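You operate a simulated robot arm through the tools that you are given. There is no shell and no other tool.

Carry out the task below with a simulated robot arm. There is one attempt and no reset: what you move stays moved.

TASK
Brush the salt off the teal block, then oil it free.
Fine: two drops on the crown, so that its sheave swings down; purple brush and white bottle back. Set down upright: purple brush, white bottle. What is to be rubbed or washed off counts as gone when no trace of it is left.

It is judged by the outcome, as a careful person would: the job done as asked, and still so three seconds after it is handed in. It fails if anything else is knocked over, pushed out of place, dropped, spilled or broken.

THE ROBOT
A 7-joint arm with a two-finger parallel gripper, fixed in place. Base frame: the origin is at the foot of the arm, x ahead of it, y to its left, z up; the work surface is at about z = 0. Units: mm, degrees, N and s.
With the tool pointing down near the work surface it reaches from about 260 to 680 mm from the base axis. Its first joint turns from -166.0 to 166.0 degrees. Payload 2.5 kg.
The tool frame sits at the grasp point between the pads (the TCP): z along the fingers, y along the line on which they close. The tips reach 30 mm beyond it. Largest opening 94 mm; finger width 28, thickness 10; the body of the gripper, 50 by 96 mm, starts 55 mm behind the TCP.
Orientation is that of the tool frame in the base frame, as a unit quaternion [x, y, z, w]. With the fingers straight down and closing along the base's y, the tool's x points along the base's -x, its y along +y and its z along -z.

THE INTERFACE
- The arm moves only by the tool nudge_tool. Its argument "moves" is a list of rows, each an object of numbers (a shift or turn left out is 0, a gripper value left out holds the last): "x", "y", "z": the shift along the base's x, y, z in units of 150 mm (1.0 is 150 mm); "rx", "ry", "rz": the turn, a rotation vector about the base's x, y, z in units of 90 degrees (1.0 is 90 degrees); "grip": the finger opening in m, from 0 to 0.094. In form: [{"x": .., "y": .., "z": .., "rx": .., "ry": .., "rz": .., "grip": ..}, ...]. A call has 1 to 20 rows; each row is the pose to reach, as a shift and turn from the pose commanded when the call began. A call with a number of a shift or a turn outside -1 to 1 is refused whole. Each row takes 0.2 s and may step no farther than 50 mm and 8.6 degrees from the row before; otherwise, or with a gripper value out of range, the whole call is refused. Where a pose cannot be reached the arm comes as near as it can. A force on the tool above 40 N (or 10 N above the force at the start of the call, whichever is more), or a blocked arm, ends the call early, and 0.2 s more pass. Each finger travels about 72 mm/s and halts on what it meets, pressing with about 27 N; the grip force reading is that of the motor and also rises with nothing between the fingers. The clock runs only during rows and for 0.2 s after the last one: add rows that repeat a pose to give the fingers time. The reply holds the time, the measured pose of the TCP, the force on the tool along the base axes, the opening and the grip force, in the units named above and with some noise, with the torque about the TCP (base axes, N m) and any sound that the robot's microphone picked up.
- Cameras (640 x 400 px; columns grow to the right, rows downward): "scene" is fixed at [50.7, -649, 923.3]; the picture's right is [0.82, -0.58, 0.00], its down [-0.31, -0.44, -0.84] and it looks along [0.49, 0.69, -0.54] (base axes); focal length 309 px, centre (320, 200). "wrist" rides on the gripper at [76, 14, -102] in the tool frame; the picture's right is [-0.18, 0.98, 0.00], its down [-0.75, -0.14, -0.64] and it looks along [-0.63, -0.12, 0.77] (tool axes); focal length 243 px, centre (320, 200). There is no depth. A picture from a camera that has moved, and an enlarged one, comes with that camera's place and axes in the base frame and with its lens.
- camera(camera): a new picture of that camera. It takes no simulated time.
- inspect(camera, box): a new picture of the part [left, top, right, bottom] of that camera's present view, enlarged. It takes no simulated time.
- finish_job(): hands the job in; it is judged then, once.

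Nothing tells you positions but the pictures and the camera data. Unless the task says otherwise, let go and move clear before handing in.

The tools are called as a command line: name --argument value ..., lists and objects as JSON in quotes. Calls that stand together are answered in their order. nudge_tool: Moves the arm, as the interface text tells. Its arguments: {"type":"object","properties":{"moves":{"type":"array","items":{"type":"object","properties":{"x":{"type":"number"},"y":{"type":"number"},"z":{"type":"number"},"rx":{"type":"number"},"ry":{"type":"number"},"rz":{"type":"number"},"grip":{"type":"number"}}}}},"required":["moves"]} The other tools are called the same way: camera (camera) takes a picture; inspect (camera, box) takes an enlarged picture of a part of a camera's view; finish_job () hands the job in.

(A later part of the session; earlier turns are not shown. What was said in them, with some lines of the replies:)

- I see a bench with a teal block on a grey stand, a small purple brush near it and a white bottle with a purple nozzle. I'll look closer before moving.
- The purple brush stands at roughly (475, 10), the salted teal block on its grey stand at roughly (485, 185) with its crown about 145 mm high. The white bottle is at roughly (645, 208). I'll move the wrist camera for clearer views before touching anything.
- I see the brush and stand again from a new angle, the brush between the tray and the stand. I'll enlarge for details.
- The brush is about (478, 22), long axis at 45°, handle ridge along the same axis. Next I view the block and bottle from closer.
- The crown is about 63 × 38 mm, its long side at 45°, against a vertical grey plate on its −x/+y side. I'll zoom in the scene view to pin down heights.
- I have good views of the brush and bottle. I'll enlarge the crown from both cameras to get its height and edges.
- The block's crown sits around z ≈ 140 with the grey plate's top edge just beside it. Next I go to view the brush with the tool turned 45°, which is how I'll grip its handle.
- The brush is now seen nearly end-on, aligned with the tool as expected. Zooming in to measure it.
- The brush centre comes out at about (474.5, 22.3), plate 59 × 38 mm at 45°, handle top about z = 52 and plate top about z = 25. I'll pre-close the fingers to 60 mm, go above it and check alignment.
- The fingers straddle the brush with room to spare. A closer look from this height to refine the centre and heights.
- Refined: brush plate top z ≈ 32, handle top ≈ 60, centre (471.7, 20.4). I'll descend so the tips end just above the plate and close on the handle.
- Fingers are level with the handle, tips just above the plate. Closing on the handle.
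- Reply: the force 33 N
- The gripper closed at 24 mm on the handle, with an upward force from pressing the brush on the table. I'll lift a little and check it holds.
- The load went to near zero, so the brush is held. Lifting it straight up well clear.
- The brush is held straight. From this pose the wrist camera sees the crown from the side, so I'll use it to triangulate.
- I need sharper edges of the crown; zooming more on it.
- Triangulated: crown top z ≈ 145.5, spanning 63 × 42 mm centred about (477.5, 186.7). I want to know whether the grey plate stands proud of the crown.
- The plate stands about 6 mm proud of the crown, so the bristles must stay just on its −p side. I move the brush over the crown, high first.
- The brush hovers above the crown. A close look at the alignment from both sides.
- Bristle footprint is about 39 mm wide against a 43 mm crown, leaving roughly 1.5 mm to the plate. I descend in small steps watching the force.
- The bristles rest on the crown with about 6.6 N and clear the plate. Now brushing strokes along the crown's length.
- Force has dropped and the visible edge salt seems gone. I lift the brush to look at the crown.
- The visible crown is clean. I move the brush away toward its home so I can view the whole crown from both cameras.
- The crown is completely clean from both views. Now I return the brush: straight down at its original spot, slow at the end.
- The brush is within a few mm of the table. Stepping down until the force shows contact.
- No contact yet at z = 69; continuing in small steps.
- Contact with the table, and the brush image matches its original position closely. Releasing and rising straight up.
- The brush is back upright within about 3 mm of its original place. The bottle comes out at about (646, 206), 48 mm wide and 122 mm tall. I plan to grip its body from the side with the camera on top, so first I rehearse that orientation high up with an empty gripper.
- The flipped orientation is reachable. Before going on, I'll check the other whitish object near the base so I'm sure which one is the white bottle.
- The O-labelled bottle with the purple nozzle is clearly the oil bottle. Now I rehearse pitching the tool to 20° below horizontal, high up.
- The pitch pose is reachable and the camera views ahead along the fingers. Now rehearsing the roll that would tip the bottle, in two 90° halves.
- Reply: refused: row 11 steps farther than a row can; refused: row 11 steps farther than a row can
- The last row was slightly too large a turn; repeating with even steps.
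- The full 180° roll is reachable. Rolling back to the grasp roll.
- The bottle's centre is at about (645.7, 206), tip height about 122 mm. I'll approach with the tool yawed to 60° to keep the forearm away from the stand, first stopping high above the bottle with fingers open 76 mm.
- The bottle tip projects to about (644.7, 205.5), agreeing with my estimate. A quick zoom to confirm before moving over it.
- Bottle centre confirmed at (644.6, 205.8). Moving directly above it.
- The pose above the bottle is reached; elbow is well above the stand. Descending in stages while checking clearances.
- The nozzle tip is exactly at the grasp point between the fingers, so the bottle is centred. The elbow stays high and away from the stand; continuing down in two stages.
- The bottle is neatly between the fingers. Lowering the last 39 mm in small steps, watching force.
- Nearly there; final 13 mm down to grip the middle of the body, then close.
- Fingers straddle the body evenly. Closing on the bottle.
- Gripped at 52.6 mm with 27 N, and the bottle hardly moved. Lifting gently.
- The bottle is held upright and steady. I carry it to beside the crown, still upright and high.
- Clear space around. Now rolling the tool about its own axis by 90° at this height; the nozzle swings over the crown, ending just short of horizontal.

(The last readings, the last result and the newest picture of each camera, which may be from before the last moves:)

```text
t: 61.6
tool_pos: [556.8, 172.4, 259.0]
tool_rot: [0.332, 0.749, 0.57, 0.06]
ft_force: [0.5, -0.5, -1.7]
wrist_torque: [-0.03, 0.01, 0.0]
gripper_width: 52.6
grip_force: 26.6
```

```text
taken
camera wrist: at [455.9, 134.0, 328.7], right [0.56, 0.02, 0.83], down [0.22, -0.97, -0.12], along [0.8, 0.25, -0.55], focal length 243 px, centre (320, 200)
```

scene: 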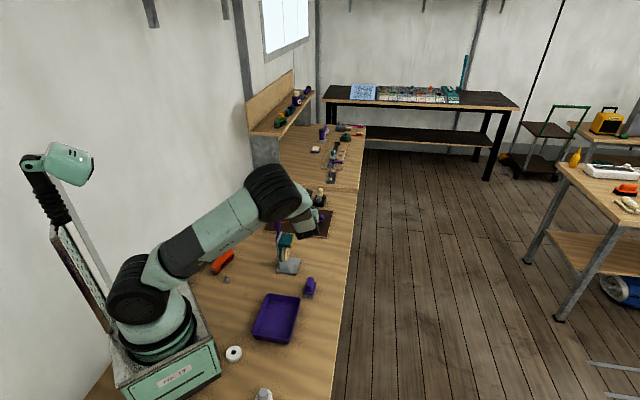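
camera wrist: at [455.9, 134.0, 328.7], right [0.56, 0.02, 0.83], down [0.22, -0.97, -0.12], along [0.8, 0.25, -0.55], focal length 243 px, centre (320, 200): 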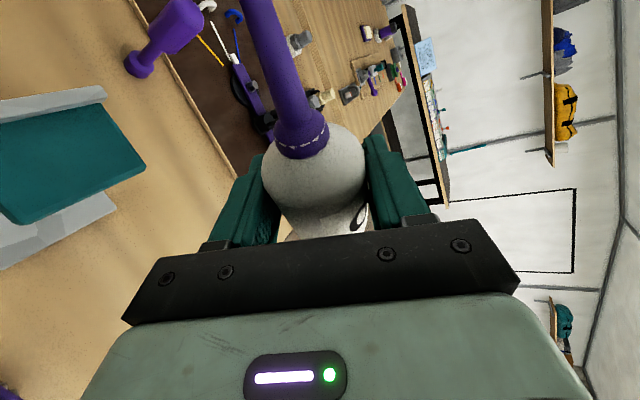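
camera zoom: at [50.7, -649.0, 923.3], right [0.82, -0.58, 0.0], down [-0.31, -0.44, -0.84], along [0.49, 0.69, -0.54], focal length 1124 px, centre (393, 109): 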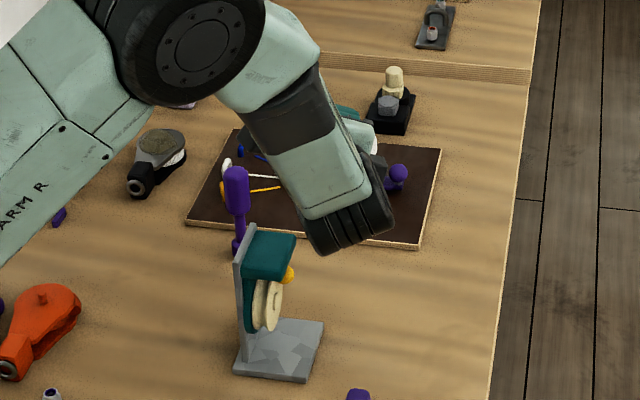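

The nozzle now points over the crown, tilted about 67°, and the wrist camera sees the crown. I lower it and roll on to 90°.

nudge_tool --moves '[{"z": -0.15}, {"z": -0.3}, {"z": -0.4}, {"z": -0.4, "rx": -0.0313, "ry": -0.0543, "rz": 0.0228}, {"z": -0.4, "rx": -0.0626, "ry": -0.1085, "rz": 0.0456}, {"z": -0.4, "rx": -0.094, "ry": -0.1628, "rz": 0.0684}, {"z": -0.4, "rx": -0.094, "ry": -0.1628, "rz": 0.0684}]'

camera --camera "wrist"

inspect --camera "scene" --box '[250, 190, 340, 290]'

```text
t: 63.2
tool_pos: [557.2, 172.6, 202.6]
tool_rot: [0.211, 0.791, 0.554, 0.15]
ft_force: [0.1, 0.4, -1.0]
wrist_torque: [0.01, -0.02, -0.04]
gripper_width: 52.5
grip_force: 26.9
```

```text
taken
camera wrist: at [444.6, 130.5, 247.7], right [0.33, 0.2, 0.92], down [0.33, -0.94, 0.09], along [0.89, 0.27, -0.37], focal length 243 px, centre (320, 200)
```

wrist: 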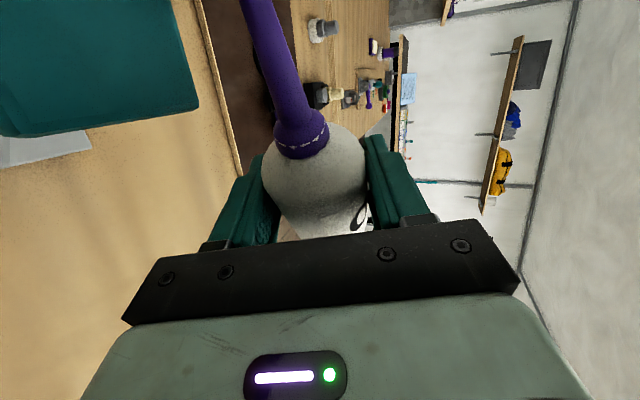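

```text
4.00 times, centred on (295, 240) of scene
camera zoom: at [50.7, -649.0, 923.3], right [0.82, -0.58, 0.0], down [-0.31, -0.44, -0.84], along [0.49, 0.69, -0.54], focal length 1236 px, centre (420, 40)
```

zoom: 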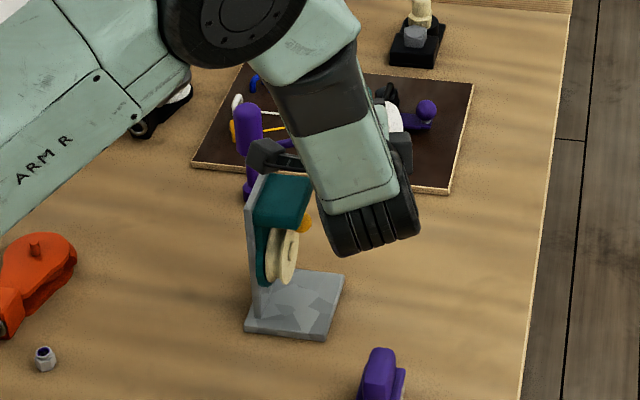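

The nozzle is near horizontal over the crown with no drip yet. I continue tipping in small steps, moving the grip so the tip stays above the crown's centre.

nudge_tool --moves '[{"x": 0.004, "y": 0.022, "z": -0.04, "rx": -0.0391, "ry": -0.0678, "rz": 0.0285}, {"x": 0.0077, "y": 0.0473, "z": -0.073, "rx": -0.0783, "ry": -0.1356, "rz": 0.057}, {"x": 0.0077, "y": 0.0473, "z": -0.073, "rx": -0.0783, "ry": -0.1356, "rz": 0.057}]'

inspect --camera "scene" --box '[250, 190, 340, 290]'

camera --camera "wrist"

```text
t: 64.0
tool_pos: [557.4, 179.3, 188.6]
tool_rot: [0.106, 0.812, 0.53, 0.22]
ft_force: [-0.4, -0.5, -1.2]
wrist_torque: [0.03, -0.04, -0.01]
gripper_width: 52.7
grip_force: 27.2
```

```text
4.00 times, centred on (295, 240) of scene
camera zoom: at [50.7, -649.0, 923.3], right [0.82, -0.58, 0.0], down [-0.31, -0.44, -0.84], along [0.49, 0.69, -0.54], focal length 1236 px, centre (420, 40)
```

zoom: 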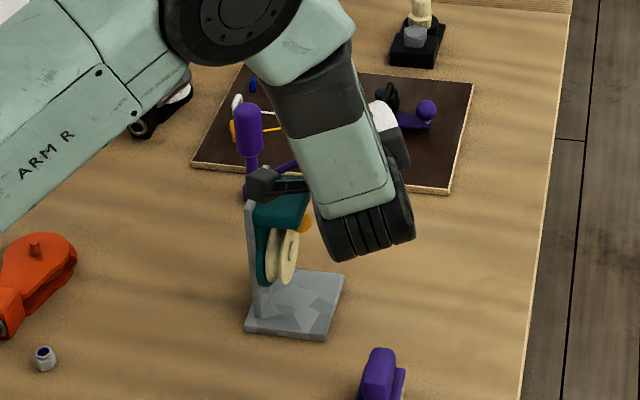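

```text
taken
camera wrist: at [441.1, 132.3, 217.5], right [0.1, 0.33, 0.94], down [0.37, -0.89, 0.28], along [0.92, 0.32, -0.22], focal length 243 px, centre (320, 200)
```

wrist: 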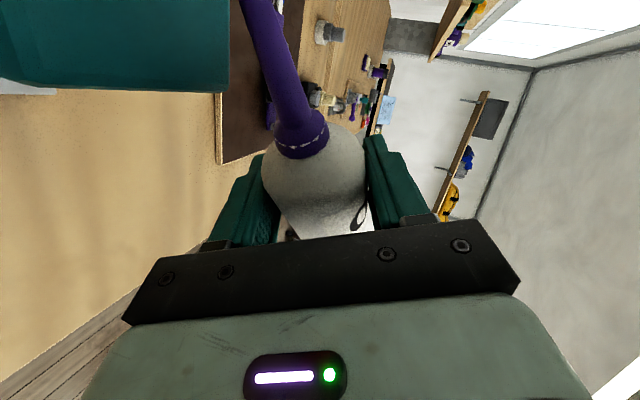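

No drip yet at about 96° tilt. Continuing to about 109°.

nudge_tool --moves '[{"x": -0.01, "y": 0.03, "z": 0.058, "rx": -0.0391, "ry": -0.0678, "rz": 0.0285}, {"x": -0.0233, "y": 0.062, "z": 0.1167, "rx": -0.0783, "ry": -0.1356, "rz": 0.057}, {"x": -0.0233, "y": 0.062, "z": 0.1167, "rx": -0.0783, "ry": -0.1356, "rz": 0.057}]'

inspect --camera "scene" --box '[265, 215, 315, 275]'

camera --camera "wrist"

```text
t: 64.8
tool_pos: [553.7, 188.7, 208.3]
tool_rot: [-0.001, 0.819, 0.497, 0.288]
ft_force: [0.4, 0.2, 0.0]
wrist_torque: [-0.02, -0.03, 0.01]
gripper_width: 52.4
grip_force: 27.2
```

```text
6.67 times, centred on (290, 245) of scene
camera zoom: at [50.7, -649.0, 923.3], right [0.82, -0.58, 0.0], down [-0.31, -0.44, -0.84], along [0.49, 0.69, -0.54], focal length 2060 px, centre (520, -100)
```

zoom: 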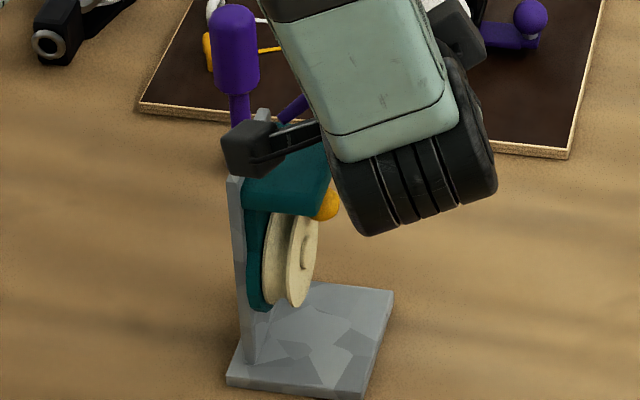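

```text
taken
camera wrist: at [437.6, 133.4, 217.2], right [-0.13, 0.45, 0.89], down [0.37, -0.81, 0.46], along [0.92, 0.38, -0.06], focal length 243 px, centre (320, 200)
```

wrist: 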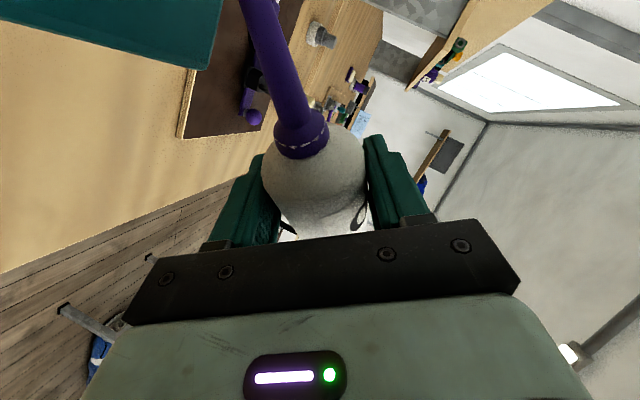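

The tip appears over the crown's centre in the scene view. No drip yet at 109°; going to about 120° and pausing briefly.

nudge_tool --moves '[{"x": -0.024, "y": 0.036, "z": 0.05, "rx": -0.0391, "ry": -0.0678, "rz": 0.0285}, {"x": -0.052, "y": 0.0733, "z": 0.1, "rx": -0.0783, "ry": -0.1356, "rz": 0.057}, {"x": -0.052, "y": 0.0733, "z": 0.1, "rx": -0.0783, "ry": -0.1356, "rz": 0.057}]'

inspect --camera "scene" --box '[265, 215, 315, 275]'

```text
t: 65.6
tool_pos: [545.2, 198.6, 222.3]
tool_rot: [-0.106, 0.813, 0.454, 0.349]
ft_force: [-0.2, 0.3, -1.4]
wrist_torque: [-0.01, 0.03, -0.01]
gripper_width: 52.6
grip_force: 26.7
```

```text
6.67 times, centred on (290, 245) of scene
camera zoom: at [50.7, -649.0, 923.3], right [0.82, -0.58, 0.0], down [-0.31, -0.44, -0.84], along [0.49, 0.69, -0.54], focal length 2060 px, centre (520, -100)
```

zoom: 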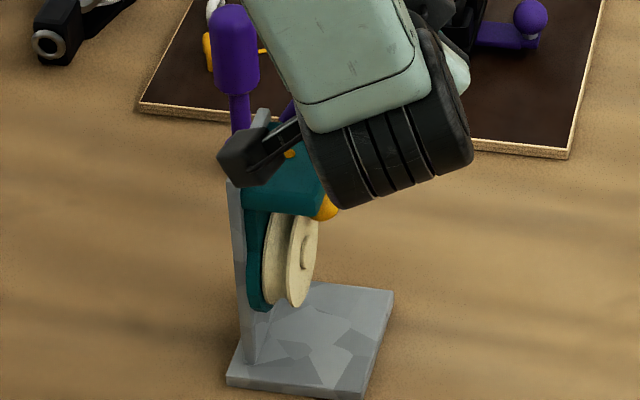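

I see an amber spot on the crown, perhaps the first drop. Zooming in before any more time passes.

inspect --camera "scene" --box '[276, 228, 300, 252]'

camera --camera "wrist"

```text
16.00 times, centred on (288, 240) of scene
camera zoom: at [50.7, -649.0, 923.3], right [0.82, -0.58, 0.0], down [-0.31, -0.44, -0.84], along [0.49, 0.69, -0.54], focal length 4944 px, centre (832, -440)
```

zoom: 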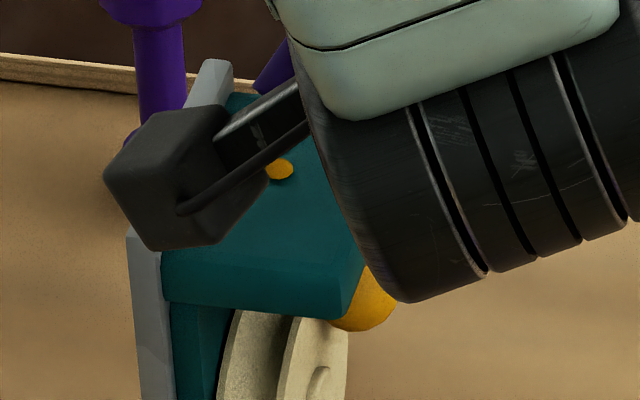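

```text
taken
camera wrist: at [435.2, 134.2, 214.1], right [-0.35, 0.53, 0.77], down [0.32, -0.71, 0.63], along [0.88, 0.47, 0.08], focal length 243 px, centre (320, 200)
```

wrist: 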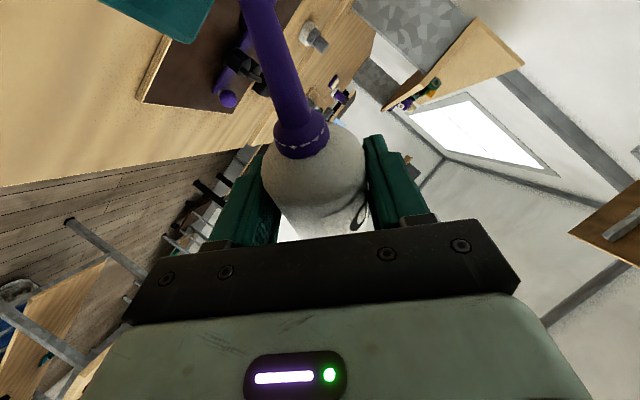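

One amber drop is on the crown's centre. I tip back right away to the angle that didn't drip, then count the drops.

nudge_tool --moves '[{"x": 0.028, "y": -0.037, "z": -0.05, "rx": 0.0391, "ry": 0.0678, "rz": -0.0285}, {"x": 0.052, "y": -0.0733, "z": -0.1, "rx": 0.0783, "ry": 0.1356, "rz": -0.057}]'

inspect --camera "scene" --box '[276, 228, 300, 252]'

inspect --camera "scene" --box '[265, 215, 315, 275]'

```text
t: 66.2
tool_pos: [554.6, 189.7, 206.0]
tool_rot: [-0.001, 0.819, 0.497, 0.286]
ft_force: [-0.1, -0.6, -1.3]
wrist_torque: [0.01, -0.03, 0.0]
gripper_width: 52.4
grip_force: 26.5
```

```text
16.00 times, centred on (288, 240) of scene
camera zoom: at [50.7, -649.0, 923.3], right [0.82, -0.58, 0.0], down [-0.31, -0.44, -0.84], along [0.49, 0.69, -0.54], focal length 4944 px, centre (832, -440)
```

zoom: 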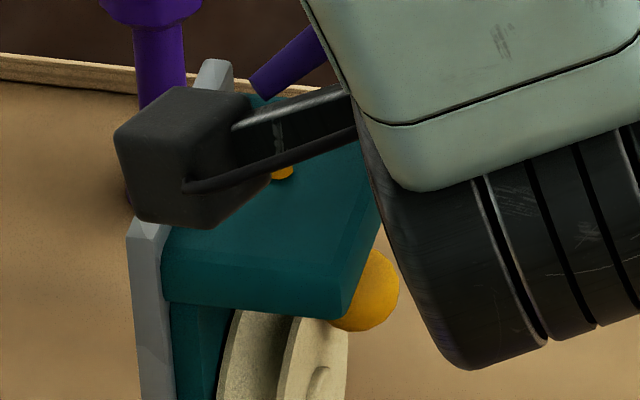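

```text
6.67 times, centred on (290, 245) of scene
camera zoom: at [50.7, -649.0, 923.3], right [0.82, -0.58, 0.0], down [-0.31, -0.44, -0.84], along [0.49, 0.69, -0.54], focal length 2060 px, centre (520, -100)
```

zoom: 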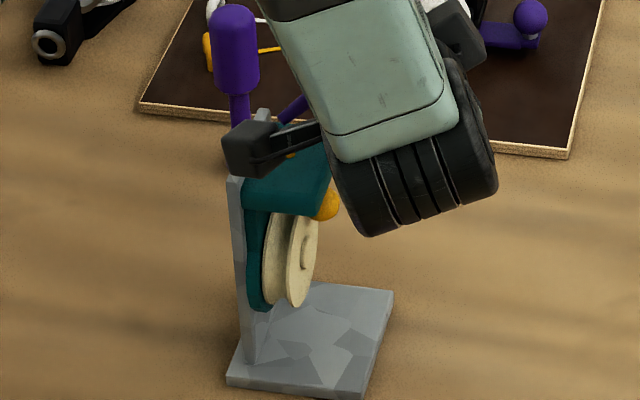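

The spot is still there but the camera housing hides part of the crown. I roll the bottle back below horizontal and rise so I can count drops unobstructed.

nudge_tool --moves '[{"x": 0.0153, "y": -0.031, "z": -0.007, "rx": 0.0391, "ry": 0.0678, "rz": -0.0285}, {"x": 0.0233, "y": -0.062, "z": -0.01, "rx": 0.0783, "ry": 0.1356, "rz": -0.057}, {"x": 0.0213, "y": -0.0867, "z": 0.0227, "rx": 0.1174, "ry": 0.2034, "rz": -0.0855}, {"x": 0.016, "y": -0.1093, "z": 0.089, "rx": 0.1566, "ry": 0.2713, "rz": -0.114}, {"x": 0.016, "y": -0.1093, "z": 0.2227, "rx": 0.1984, "ry": 0.3436, "rz": -0.1444}, {"x": 0.016, "y": -0.1093, "z": 0.356, "rx": 0.2401, "ry": 0.4159, "rz": -0.1748}, {"x": 0.016, "y": -0.1093, "z": 0.356, "rx": 0.2401, "ry": 0.4159, "rz": -0.1748}]'

inspect --camera "scene" --box '[273, 225, 303, 260]'

camera --camera "wrist"

inspect --camera "wrist" --box '[0, 70, 160, 270]'

```text
t: 67.8
tool_pos: [556.0, 171.9, 260.0]
tool_rot: [0.321, 0.754, 0.569, 0.068]
ft_force: [-0.2, 0.0, -1.2]
wrist_torque: [-0.02, 0.01, -0.02]
gripper_width: 52.4
grip_force: 27.1
```

```text
11.43 times, centred on (288, 242) of scene
camera zoom: at [50.7, -649.0, 923.3], right [0.82, -0.58, 0.0], down [-0.31, -0.44, -0.84], along [0.49, 0.69, -0.54], focal length 3531 px, centre (686, -286)
```

zoom: 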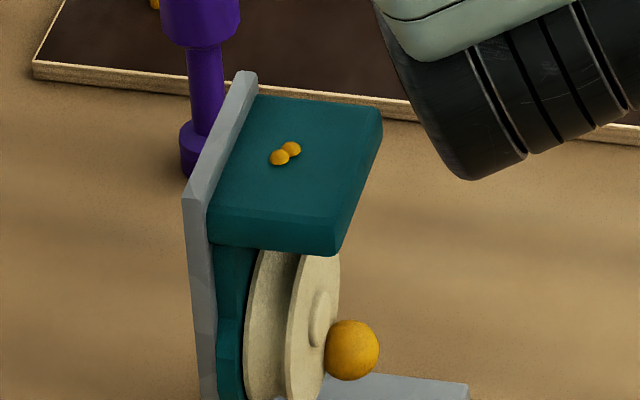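

```text
taken
camera wrist: at [454.6, 133.8, 326.0], right [0.54, 0.04, 0.84], down [0.23, -0.97, -0.1], along [0.81, 0.25, -0.53], focal length 243 px, centre (320, 200)
```

wrist: 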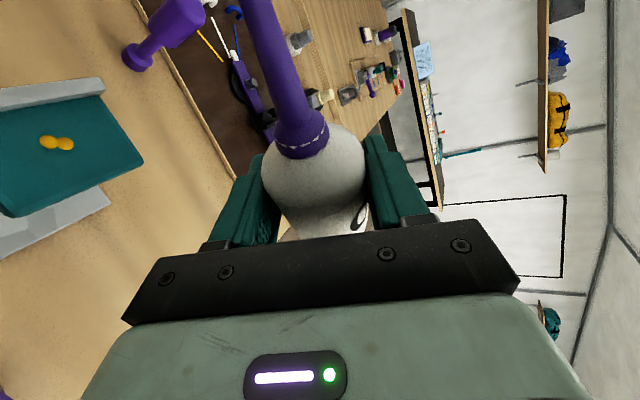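

```text
2.00 times, centred on (80, 170) of wrist
camera zoom: at [454.6, 133.8, 326.0], right [0.54, 0.04, 0.84], down [0.23, -0.97, -0.1], along [0.81, 0.25, -0.53], focal length 485 px, centre (800, 260)
```

zoom: 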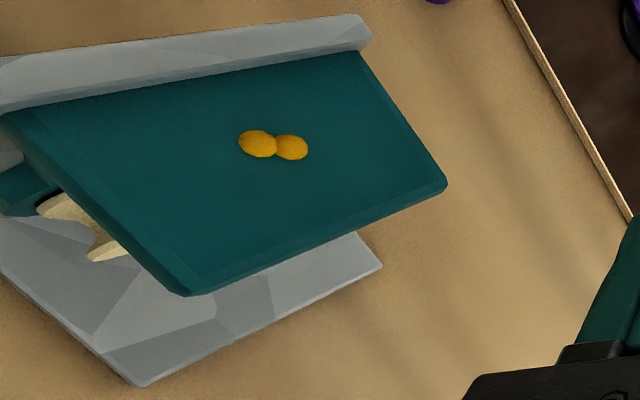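

Exactly two drops sit on the crown, and the orange knob has swung down with the sheave. Now I roll the bottle back upright, right here at height.

nudge_tool --moves '[{"rx": 0.0386, "ry": 0.0669, "rz": -0.0281}, {"rx": 0.0773, "ry": 0.1338, "rz": -0.0562}, {"rx": 0.1159, "ry": 0.2007, "rz": -0.0844}, {"rx": 0.1545, "ry": 0.2676, "rz": -0.1125}, {"rx": 0.1932, "ry": 0.3346, "rz": -0.1406}, {"rx": 0.2318, "ry": 0.4015, "rz": -0.1687}, {"rx": 0.2704, "ry": 0.4684, "rz": -0.1968}, {"rx": 0.309, "ry": 0.5353, "rz": -0.225}, {"rx": 0.3477, "ry": 0.6022, "rz": -0.2531}, {"rx": 0.3863, "ry": 0.6691, "rz": -0.2812}, {"rx": 0.3863, "ry": 0.6691, "rz": -0.2812}]'

camera --camera "wrist"

inspect --camera "scene" --box '[250, 170, 350, 290]'

```text
t: 70.2
tool_pos: [555.6, 171.2, 258.4]
tool_rot: [0.711, 0.408, 0.496, -0.286]
ft_force: [-0.1, 0.0, -1.1]
wrist_torque: [-0.01, 0.0, -0.03]
gripper_width: 52.1
grip_force: 26.9
```

```text
taken
camera wrist: at [534.1, 103.4, 365.0], right [0.82, -0.55, -0.17], down [-0.55, -0.67, -0.49], along [0.15, 0.5, -0.86], focal length 243 px, centre (320, 200)
```

wrist: 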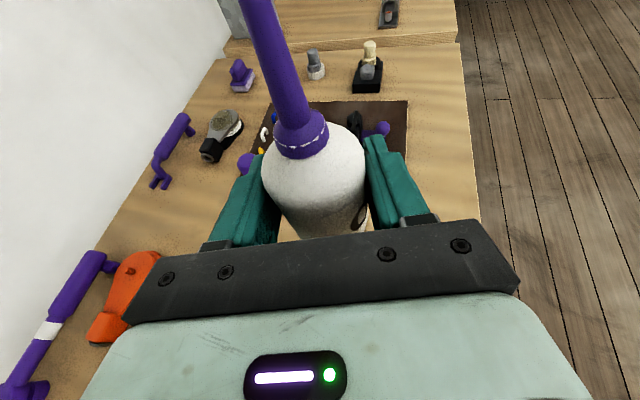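

```text
3.33 times, centred on (300, 230) of scene
camera zoom: at [50.7, -649.0, 923.3], right [0.82, -0.58, 0.0], down [-0.31, -0.44, -0.84], along [0.49, 0.69, -0.54], focal length 1030 px, centre (387, 100)
```

zoom: 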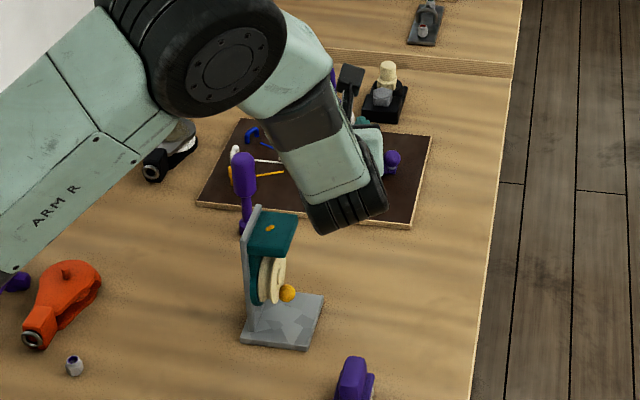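

The bottle is upright again. Carrying it back over its original spot.

nudge_tool --moves '[{"x": 0.15, "y": 0.06}, {"x": 0.35, "y": 0.14}, {"x": 0.5, "y": 0.195}, {"x": 0.5847, "y": 0.228}, {"x": 0.5847, "y": 0.228, "z": -0.15}, {"x": 0.5847, "y": 0.228, "z": -0.35}, {"x": 0.5847, "y": 0.228, "z": -0.55}, {"x": 0.5847, "y": 0.228, "z": -0.75}, {"x": 0.5847, "y": 0.228, "z": -0.9}, {"x": 0.5847, "y": 0.228, "z": -0.9}]'

camera --camera "wrist"

inspect --camera "scene" --box '[240, 150, 360, 290]'

```text
t: 72.4
tool_pos: [644.2, 205.7, 126.1]
tool_rot: [0.709, 0.41, 0.497, -0.287]
ft_force: [0.5, 0.4, -2.2]
wrist_torque: [-0.02, -0.03, 0.0]
gripper_width: 52.1
grip_force: 27.2
```

```text
taken
camera wrist: at [622.0, 137.6, 232.1], right [0.82, -0.55, -0.17], down [-0.55, -0.68, -0.49], along [0.15, 0.5, -0.86], focal length 243 px, centre (320, 200)
```

wrist: 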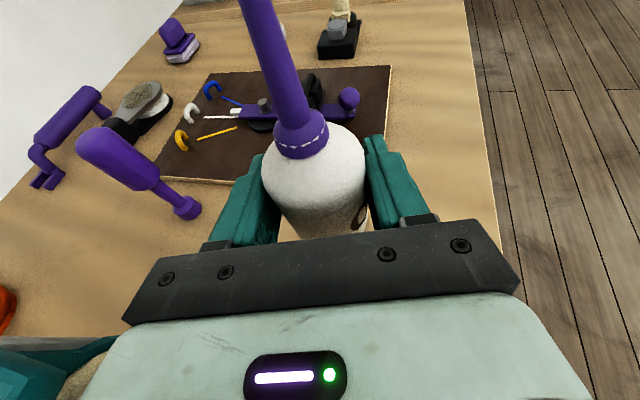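

```text
2.86 times, centred on (300, 220) of scene
camera zoom: at [50.7, -649.0, 923.3], right [0.82, -0.58, 0.0], down [-0.31, -0.44, -0.84], along [0.49, 0.69, -0.54], focal length 883 px, centre (377, 143)
```

zoom: 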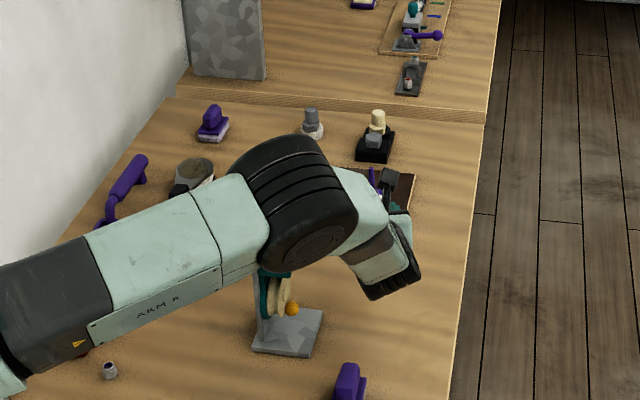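

Same arm shape as on the way in. Lowering to just above the table, then easing down to contact.

nudge_tool --moves '[{"z": -0.15}, {"z": -0.3}, {"z": -0.42}, {"z": -0.5}, {"z": -0.53}, {"z": -0.53}]'

nudge_tool --moves '[{"z": -0.012}, {"z": -0.02}, {"z": -0.02}]'

```text
t: 73.8
tool_pos: [644.4, 204.9, 44.9]
tool_rot: [0.709, 0.409, 0.497, -0.287]
ft_force: [-0.1, 0.0, -0.4]
wrist_torque: [0.02, 0.02, 0.03]
gripper_width: 52.2
grip_force: 26.6
```

```text
t: 74.6
tool_pos: [644.3, 204.9, 42.0]
tool_rot: [0.709, 0.41, 0.497, -0.288]
ft_force: [0.3, 0.1, -0.7]
wrist_torque: [-0.02, -0.02, -0.03]
gripper_width: 52.2
grip_force: 26.7
```

No contact yet at 42; easing down 1 mm at a time.

nudge_tool --moves '[{"z": -0.006}, {"z": -0.012}, {"z": -0.012}]'

```text
t: 75.4
tool_pos: [644.7, 205.0, 39.0]
tool_rot: [0.709, 0.409, 0.497, -0.287]
ft_force: [-0.1, -0.5, -1.4]
wrist_torque: [-0.02, 0.02, -0.01]
gripper_width: 52.1
grip_force: 27.4
```

nudge_tool --moves '[{"z": -0.005}, {"z": -0.008}, {"z": -0.008}]'

```text
t: 76.2
tool_pos: [644.4, 206.3, 38.6]
tool_rot: [0.709, 0.41, 0.497, -0.287]
ft_force: [-0.4, -0.8, -0.1]
wrist_torque: [-0.04, 0.01, 0.02]
gripper_width: 52.2
grip_force: 26.9
```

Still little force at 39.5; another small step.

nudge_tool --moves '[{"z": -0.004}, {"z": -0.007}, {"z": -0.007}]'

inspect --camera "wrist" --box '[170, 20, 490, 260]'

```text
t: 77.0
tool_pos: [644.3, 206.1, 39.5]
tool_rot: [0.709, 0.409, 0.498, -0.287]
ft_force: [-1.9, 1.8, 7.1]
wrist_torque: [0.12, 0.23, -0.03]
gripper_width: 52.2
grip_force: 27.0
```

```text
1.67 times, centred on (330, 140) of wrist
camera zoom: at [621.6, 138.2, 144.6], right [0.82, -0.55, -0.17], down [-0.55, -0.67, -0.49], along [0.15, 0.5, -0.85], focal length 404 px, centre (303, 300)
```

zoom: 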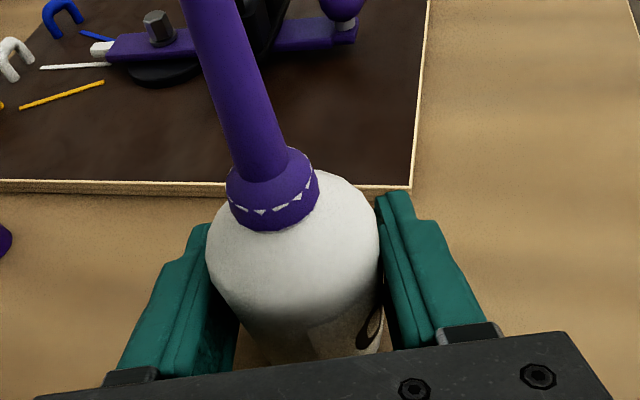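

The bottle touches the table (7 N) and the view matches the original grasp. Opening the fingers, then rising straight up.

nudge_tool --moves '[{"grip": 0.06}, {"grip": 0.07}, {"grip": 0.076}, {"grip": 0.076}]'

inspect --camera "wrist" --box '[170, 20, 490, 260]'

```text
t: 78.0
tool_pos: [644.2, 206.3, 39.1]
tool_rot: [0.709, 0.409, 0.497, -0.287]
ft_force: [0.6, 0.7, -0.1]
wrist_torque: [0.0, 0.0, -0.01]
gripper_width: 76.1
grip_force: 0.2
```

```text
1.67 times, centred on (330, 140) of wrist
camera zoom: at [621.4, 137.9, 143.9], right [0.82, -0.55, -0.17], down [-0.55, -0.68, -0.49], along [0.15, 0.5, -0.86], focal length 404 px, centre (303, 300)
```

zoom: 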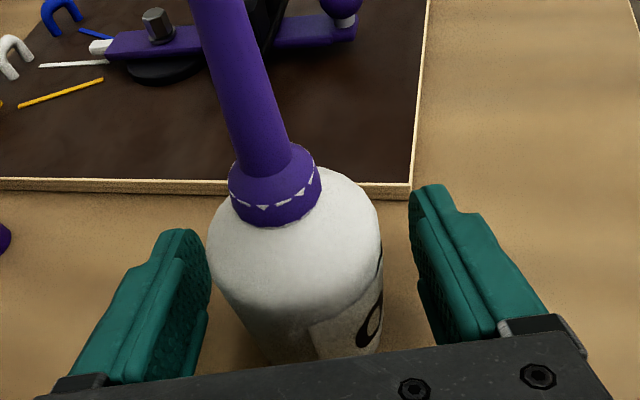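

The bottle stands upright and free. Rising straight up with the fingers open.

nudge_tool --moves '[{"z": 0.05}, {"z": 0.15}, {"z": 0.3}, {"z": 0.5}, {"z": 0.7}, {"z": 0.9}, {"z": 1.0}, {"z": 1.0}]'

nudge_tool --moves '[{"z": 0.2}, {"z": 0.4}, {"x": -0.1, "y": -0.15, "z": 0.6}, {"x": -0.25, "y": -0.35, "z": 0.75}, {"x": -0.45, "y": -0.5, "z": 0.85}, {"x": -0.65, "y": -0.65, "z": 0.95}, {"x": -0.85, "y": -0.8, "z": 1.0}, {"x": -0.95, "y": -0.95, "z": 1.0}, {"x": -0.95, "y": -0.95, "z": 1.0}]'

camera --camera "scene"

inspect --camera "scene" --box '[260, 215, 340, 305]'

camera --camera "wrist"

```text
t: 79.8
tool_pos: [643.7, 205.6, 187.9]
tool_rot: [0.71, 0.409, 0.497, -0.286]
ft_force: [-0.1, 0.0, 0.1]
wrist_torque: [-0.02, -0.01, -0.05]
gripper_width: 76.0
grip_force: 0.2
```

```text
t: 81.8
tool_pos: [501.6, 63.0, 339.7]
tool_rot: [0.709, 0.409, 0.497, -0.287]
ft_force: [-0.2, 0.1, -0.4]
wrist_torque: [-0.03, -0.01, 0.01]
gripper_width: 76.0
grip_force: 0.0
```

```text
taken
```

scene: 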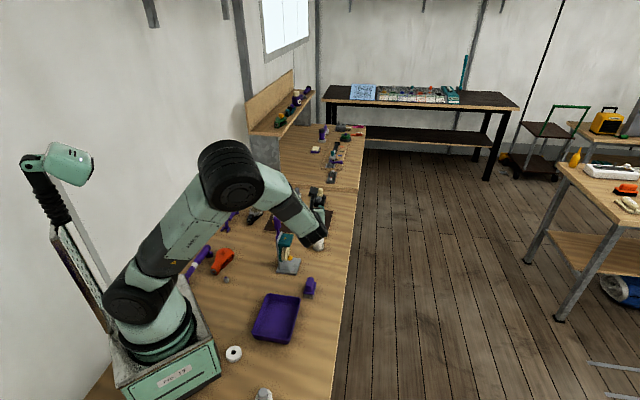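

```text
4.44 times, centred on (300, 260) of scene
camera zoom: at [50.7, -649.0, 923.3], right [0.82, -0.58, 0.0], down [-0.31, -0.44, -0.84], along [0.49, 0.69, -0.54], focal length 1373 px, centre (409, -67)
```

zoom: 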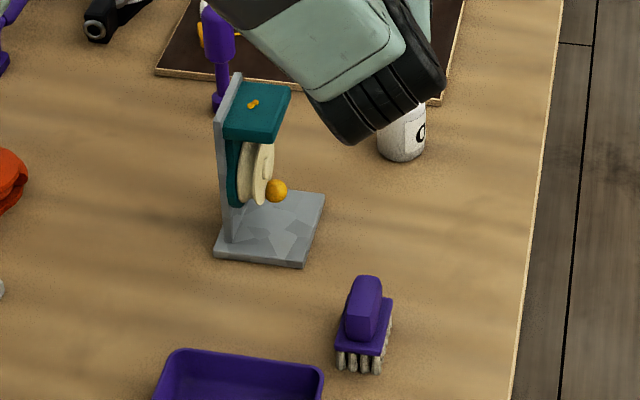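

```text
taken
camera wrist: at [478.9, -5.5, 445.4], right [0.82, -0.55, -0.17], down [-0.55, -0.68, -0.49], along [0.15, 0.5, -0.86], focal length 243 px, centre (320, 200)
```

wrist: 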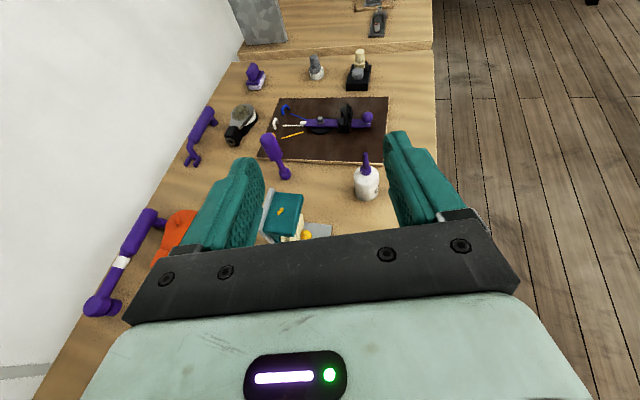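

The bottle is back and upright; the knob on the sheave hangs low. I retreat further for a full final check.

nudge_tool --moves '[{"x": -0.15, "y": -0.05, "z": 0.1}, {"x": -0.4, "y": -0.1, "z": 0.2}, {"x": -0.6, "y": -0.2, "z": 0.3}, {"x": -0.7, "y": -0.2, "z": 0.3}, {"x": -0.7, "y": -0.2, "z": 0.3}]'

inspect --camera "scene" --box '[265, 225, 310, 285]'

inspect --camera "scene" --box '[300, 225, 330, 255]'

inspect --camera "scene" --box '[295, 270, 325, 300]'

camera --camera "scene"

```text
t: 83.0
tool_pos: [396.6, 34.2, 381.7]
tool_rot: [0.71, 0.409, 0.497, -0.286]
ft_force: [0.4, 0.0, 0.6]
wrist_torque: [-0.03, 0.01, 0.0]
gripper_width: 75.8
grip_force: 0.1
```

```text
6.67 times, centred on (288, 255) of scene
camera zoom: at [50.7, -649.0, 923.3], right [0.82, -0.58, 0.0], down [-0.31, -0.44, -0.84], along [0.49, 0.69, -0.54], focal length 2060 px, centre (537, -167)
```

zoom: 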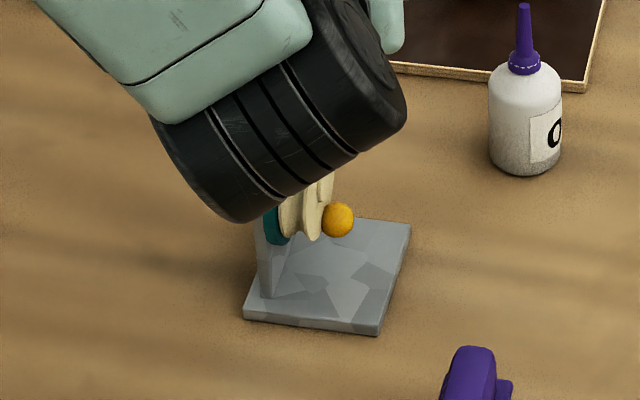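

```text
13.33 times, centred on (315, 240) of scene
camera zoom: at [50.7, -649.0, 923.3], right [0.82, -0.58, 0.0], down [-0.31, -0.44, -0.84], along [0.49, 0.69, -0.54], focal length 4120 px, centre (387, -333)
```

zoom: 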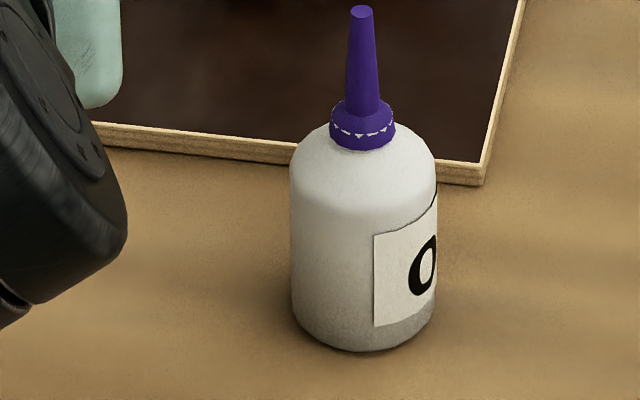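

```text
13.33 times, centred on (310, 285) of scene
camera zoom: at [50.7, -649.0, 923.3], right [0.82, -0.58, 0.0], down [-0.31, -0.44, -0.84], along [0.49, 0.69, -0.54], focal length 4120 px, centre (453, -933)
```

zoom: 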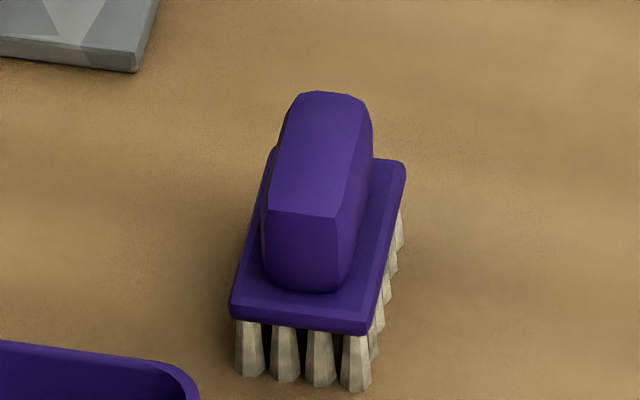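

```text
taken
```

scene: 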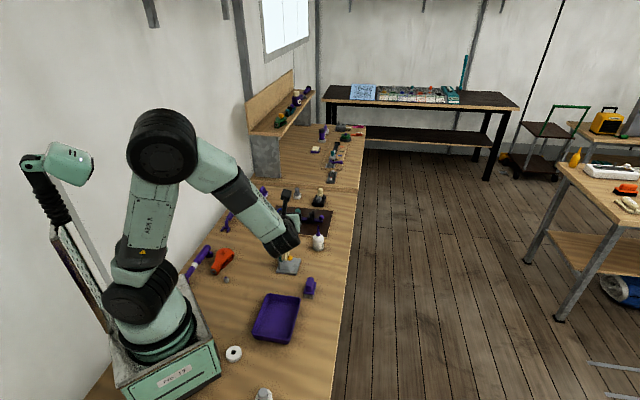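

Bottle and brush are upright at their places. The wrist blocks the block in this view, so I shift the arm aside to see it one last time.

nudge_tool --moves '[{"y": 0.15, "z": 0.15}, {"y": 0.35, "z": 0.3}, {"y": 0.6, "z": 0.35}, {"y": 0.8, "z": 0.35}, {"y": 0.8, "z": 0.35}]'

inspect --camera "scene" --box '[265, 225, 310, 285]'

inspect --camera "scene" --box '[274, 228, 302, 256]'

inspect --camera "scene" --box '[170, 170, 370, 400]'

```text
t: 84.2
tool_pos: [396.7, 152.5, 435.2]
tool_rot: [0.71, 0.408, 0.498, -0.286]
ft_force: [-0.1, -0.4, -0.1]
wrist_torque: [0.0, -0.01, -0.02]
gripper_width: 76.0
grip_force: 0.0
```

```text
6.67 times, centred on (288, 255) of scene
camera zoom: at [50.7, -649.0, 923.3], right [0.82, -0.58, 0.0], down [-0.31, -0.44, -0.84], along [0.49, 0.69, -0.54], focal length 2060 px, centre (537, -167)
```

zoom: 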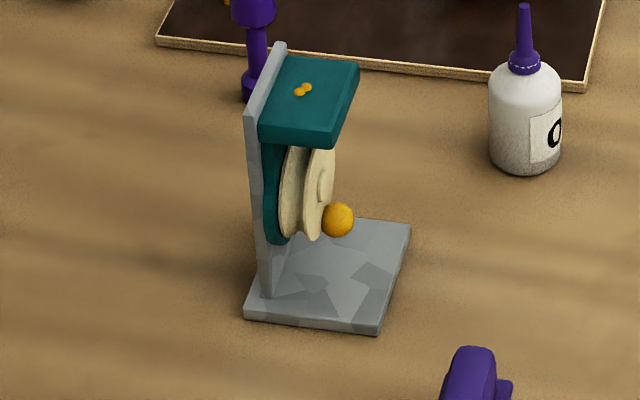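

```text
14.29 times, centred on (288, 242) of scene
camera zoom: at [50.7, -649.0, 923.3], right [0.82, -0.58, 0.0], down [-0.31, -0.44, -0.84], along [0.49, 0.69, -0.54], focal length 4414 px, centre (777, -400)
```

zoom: 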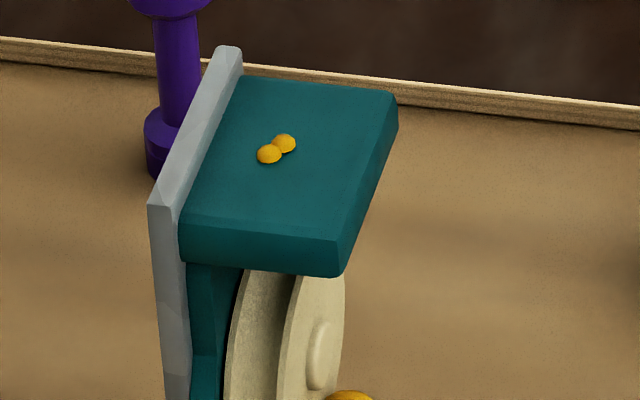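

```text
1.74 times, centred on (270, 285) of scene
camera zoom: at [50.7, -649.0, 923.3], right [0.82, -0.58, 0.0], down [-0.31, -0.44, -0.84], along [0.49, 0.69, -0.54], focal length 537 px, centre (407, 52)
```

zoom: 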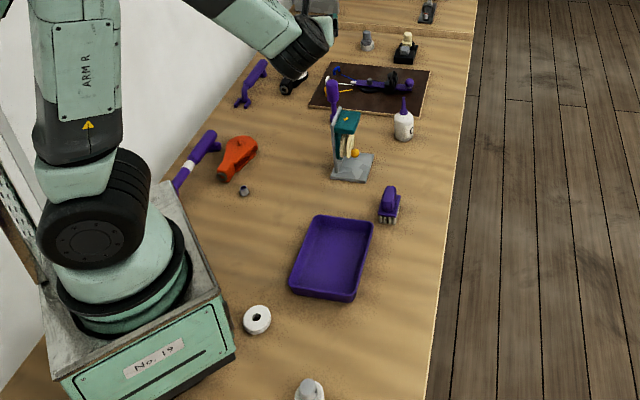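

The crown is free of salt and carries exactly two drops, and the sheave's knob has swung down. The brush and bottle stand upright at their places, nothing else has moved, and the arm is clear. Handing in.

finish_job

```text
The job is handed in.
```

The job is done and handed in; I don't have the verdict yet. This is how things stood in the last pictures:

- **Salt:** the crown of the teal block is clean. I checked it from two camera angles after brushing and saw no grains left.
- **Oil:** exactly two drops sit near the middle of the crown. The sheave's orange knob has dropped from beside the crown to low on the block, so it has swung down.
- **Purple brush:** it stands upright at its spot, about 3 mm off where it started because it shifted slightly when I let go.
- **White bottle:** it stands upright within about 1 mm of where it was.
- **Everything else:** I saw nothing moved, knocked over or spilled. The gripper is empty and the arm is clear of the bench.
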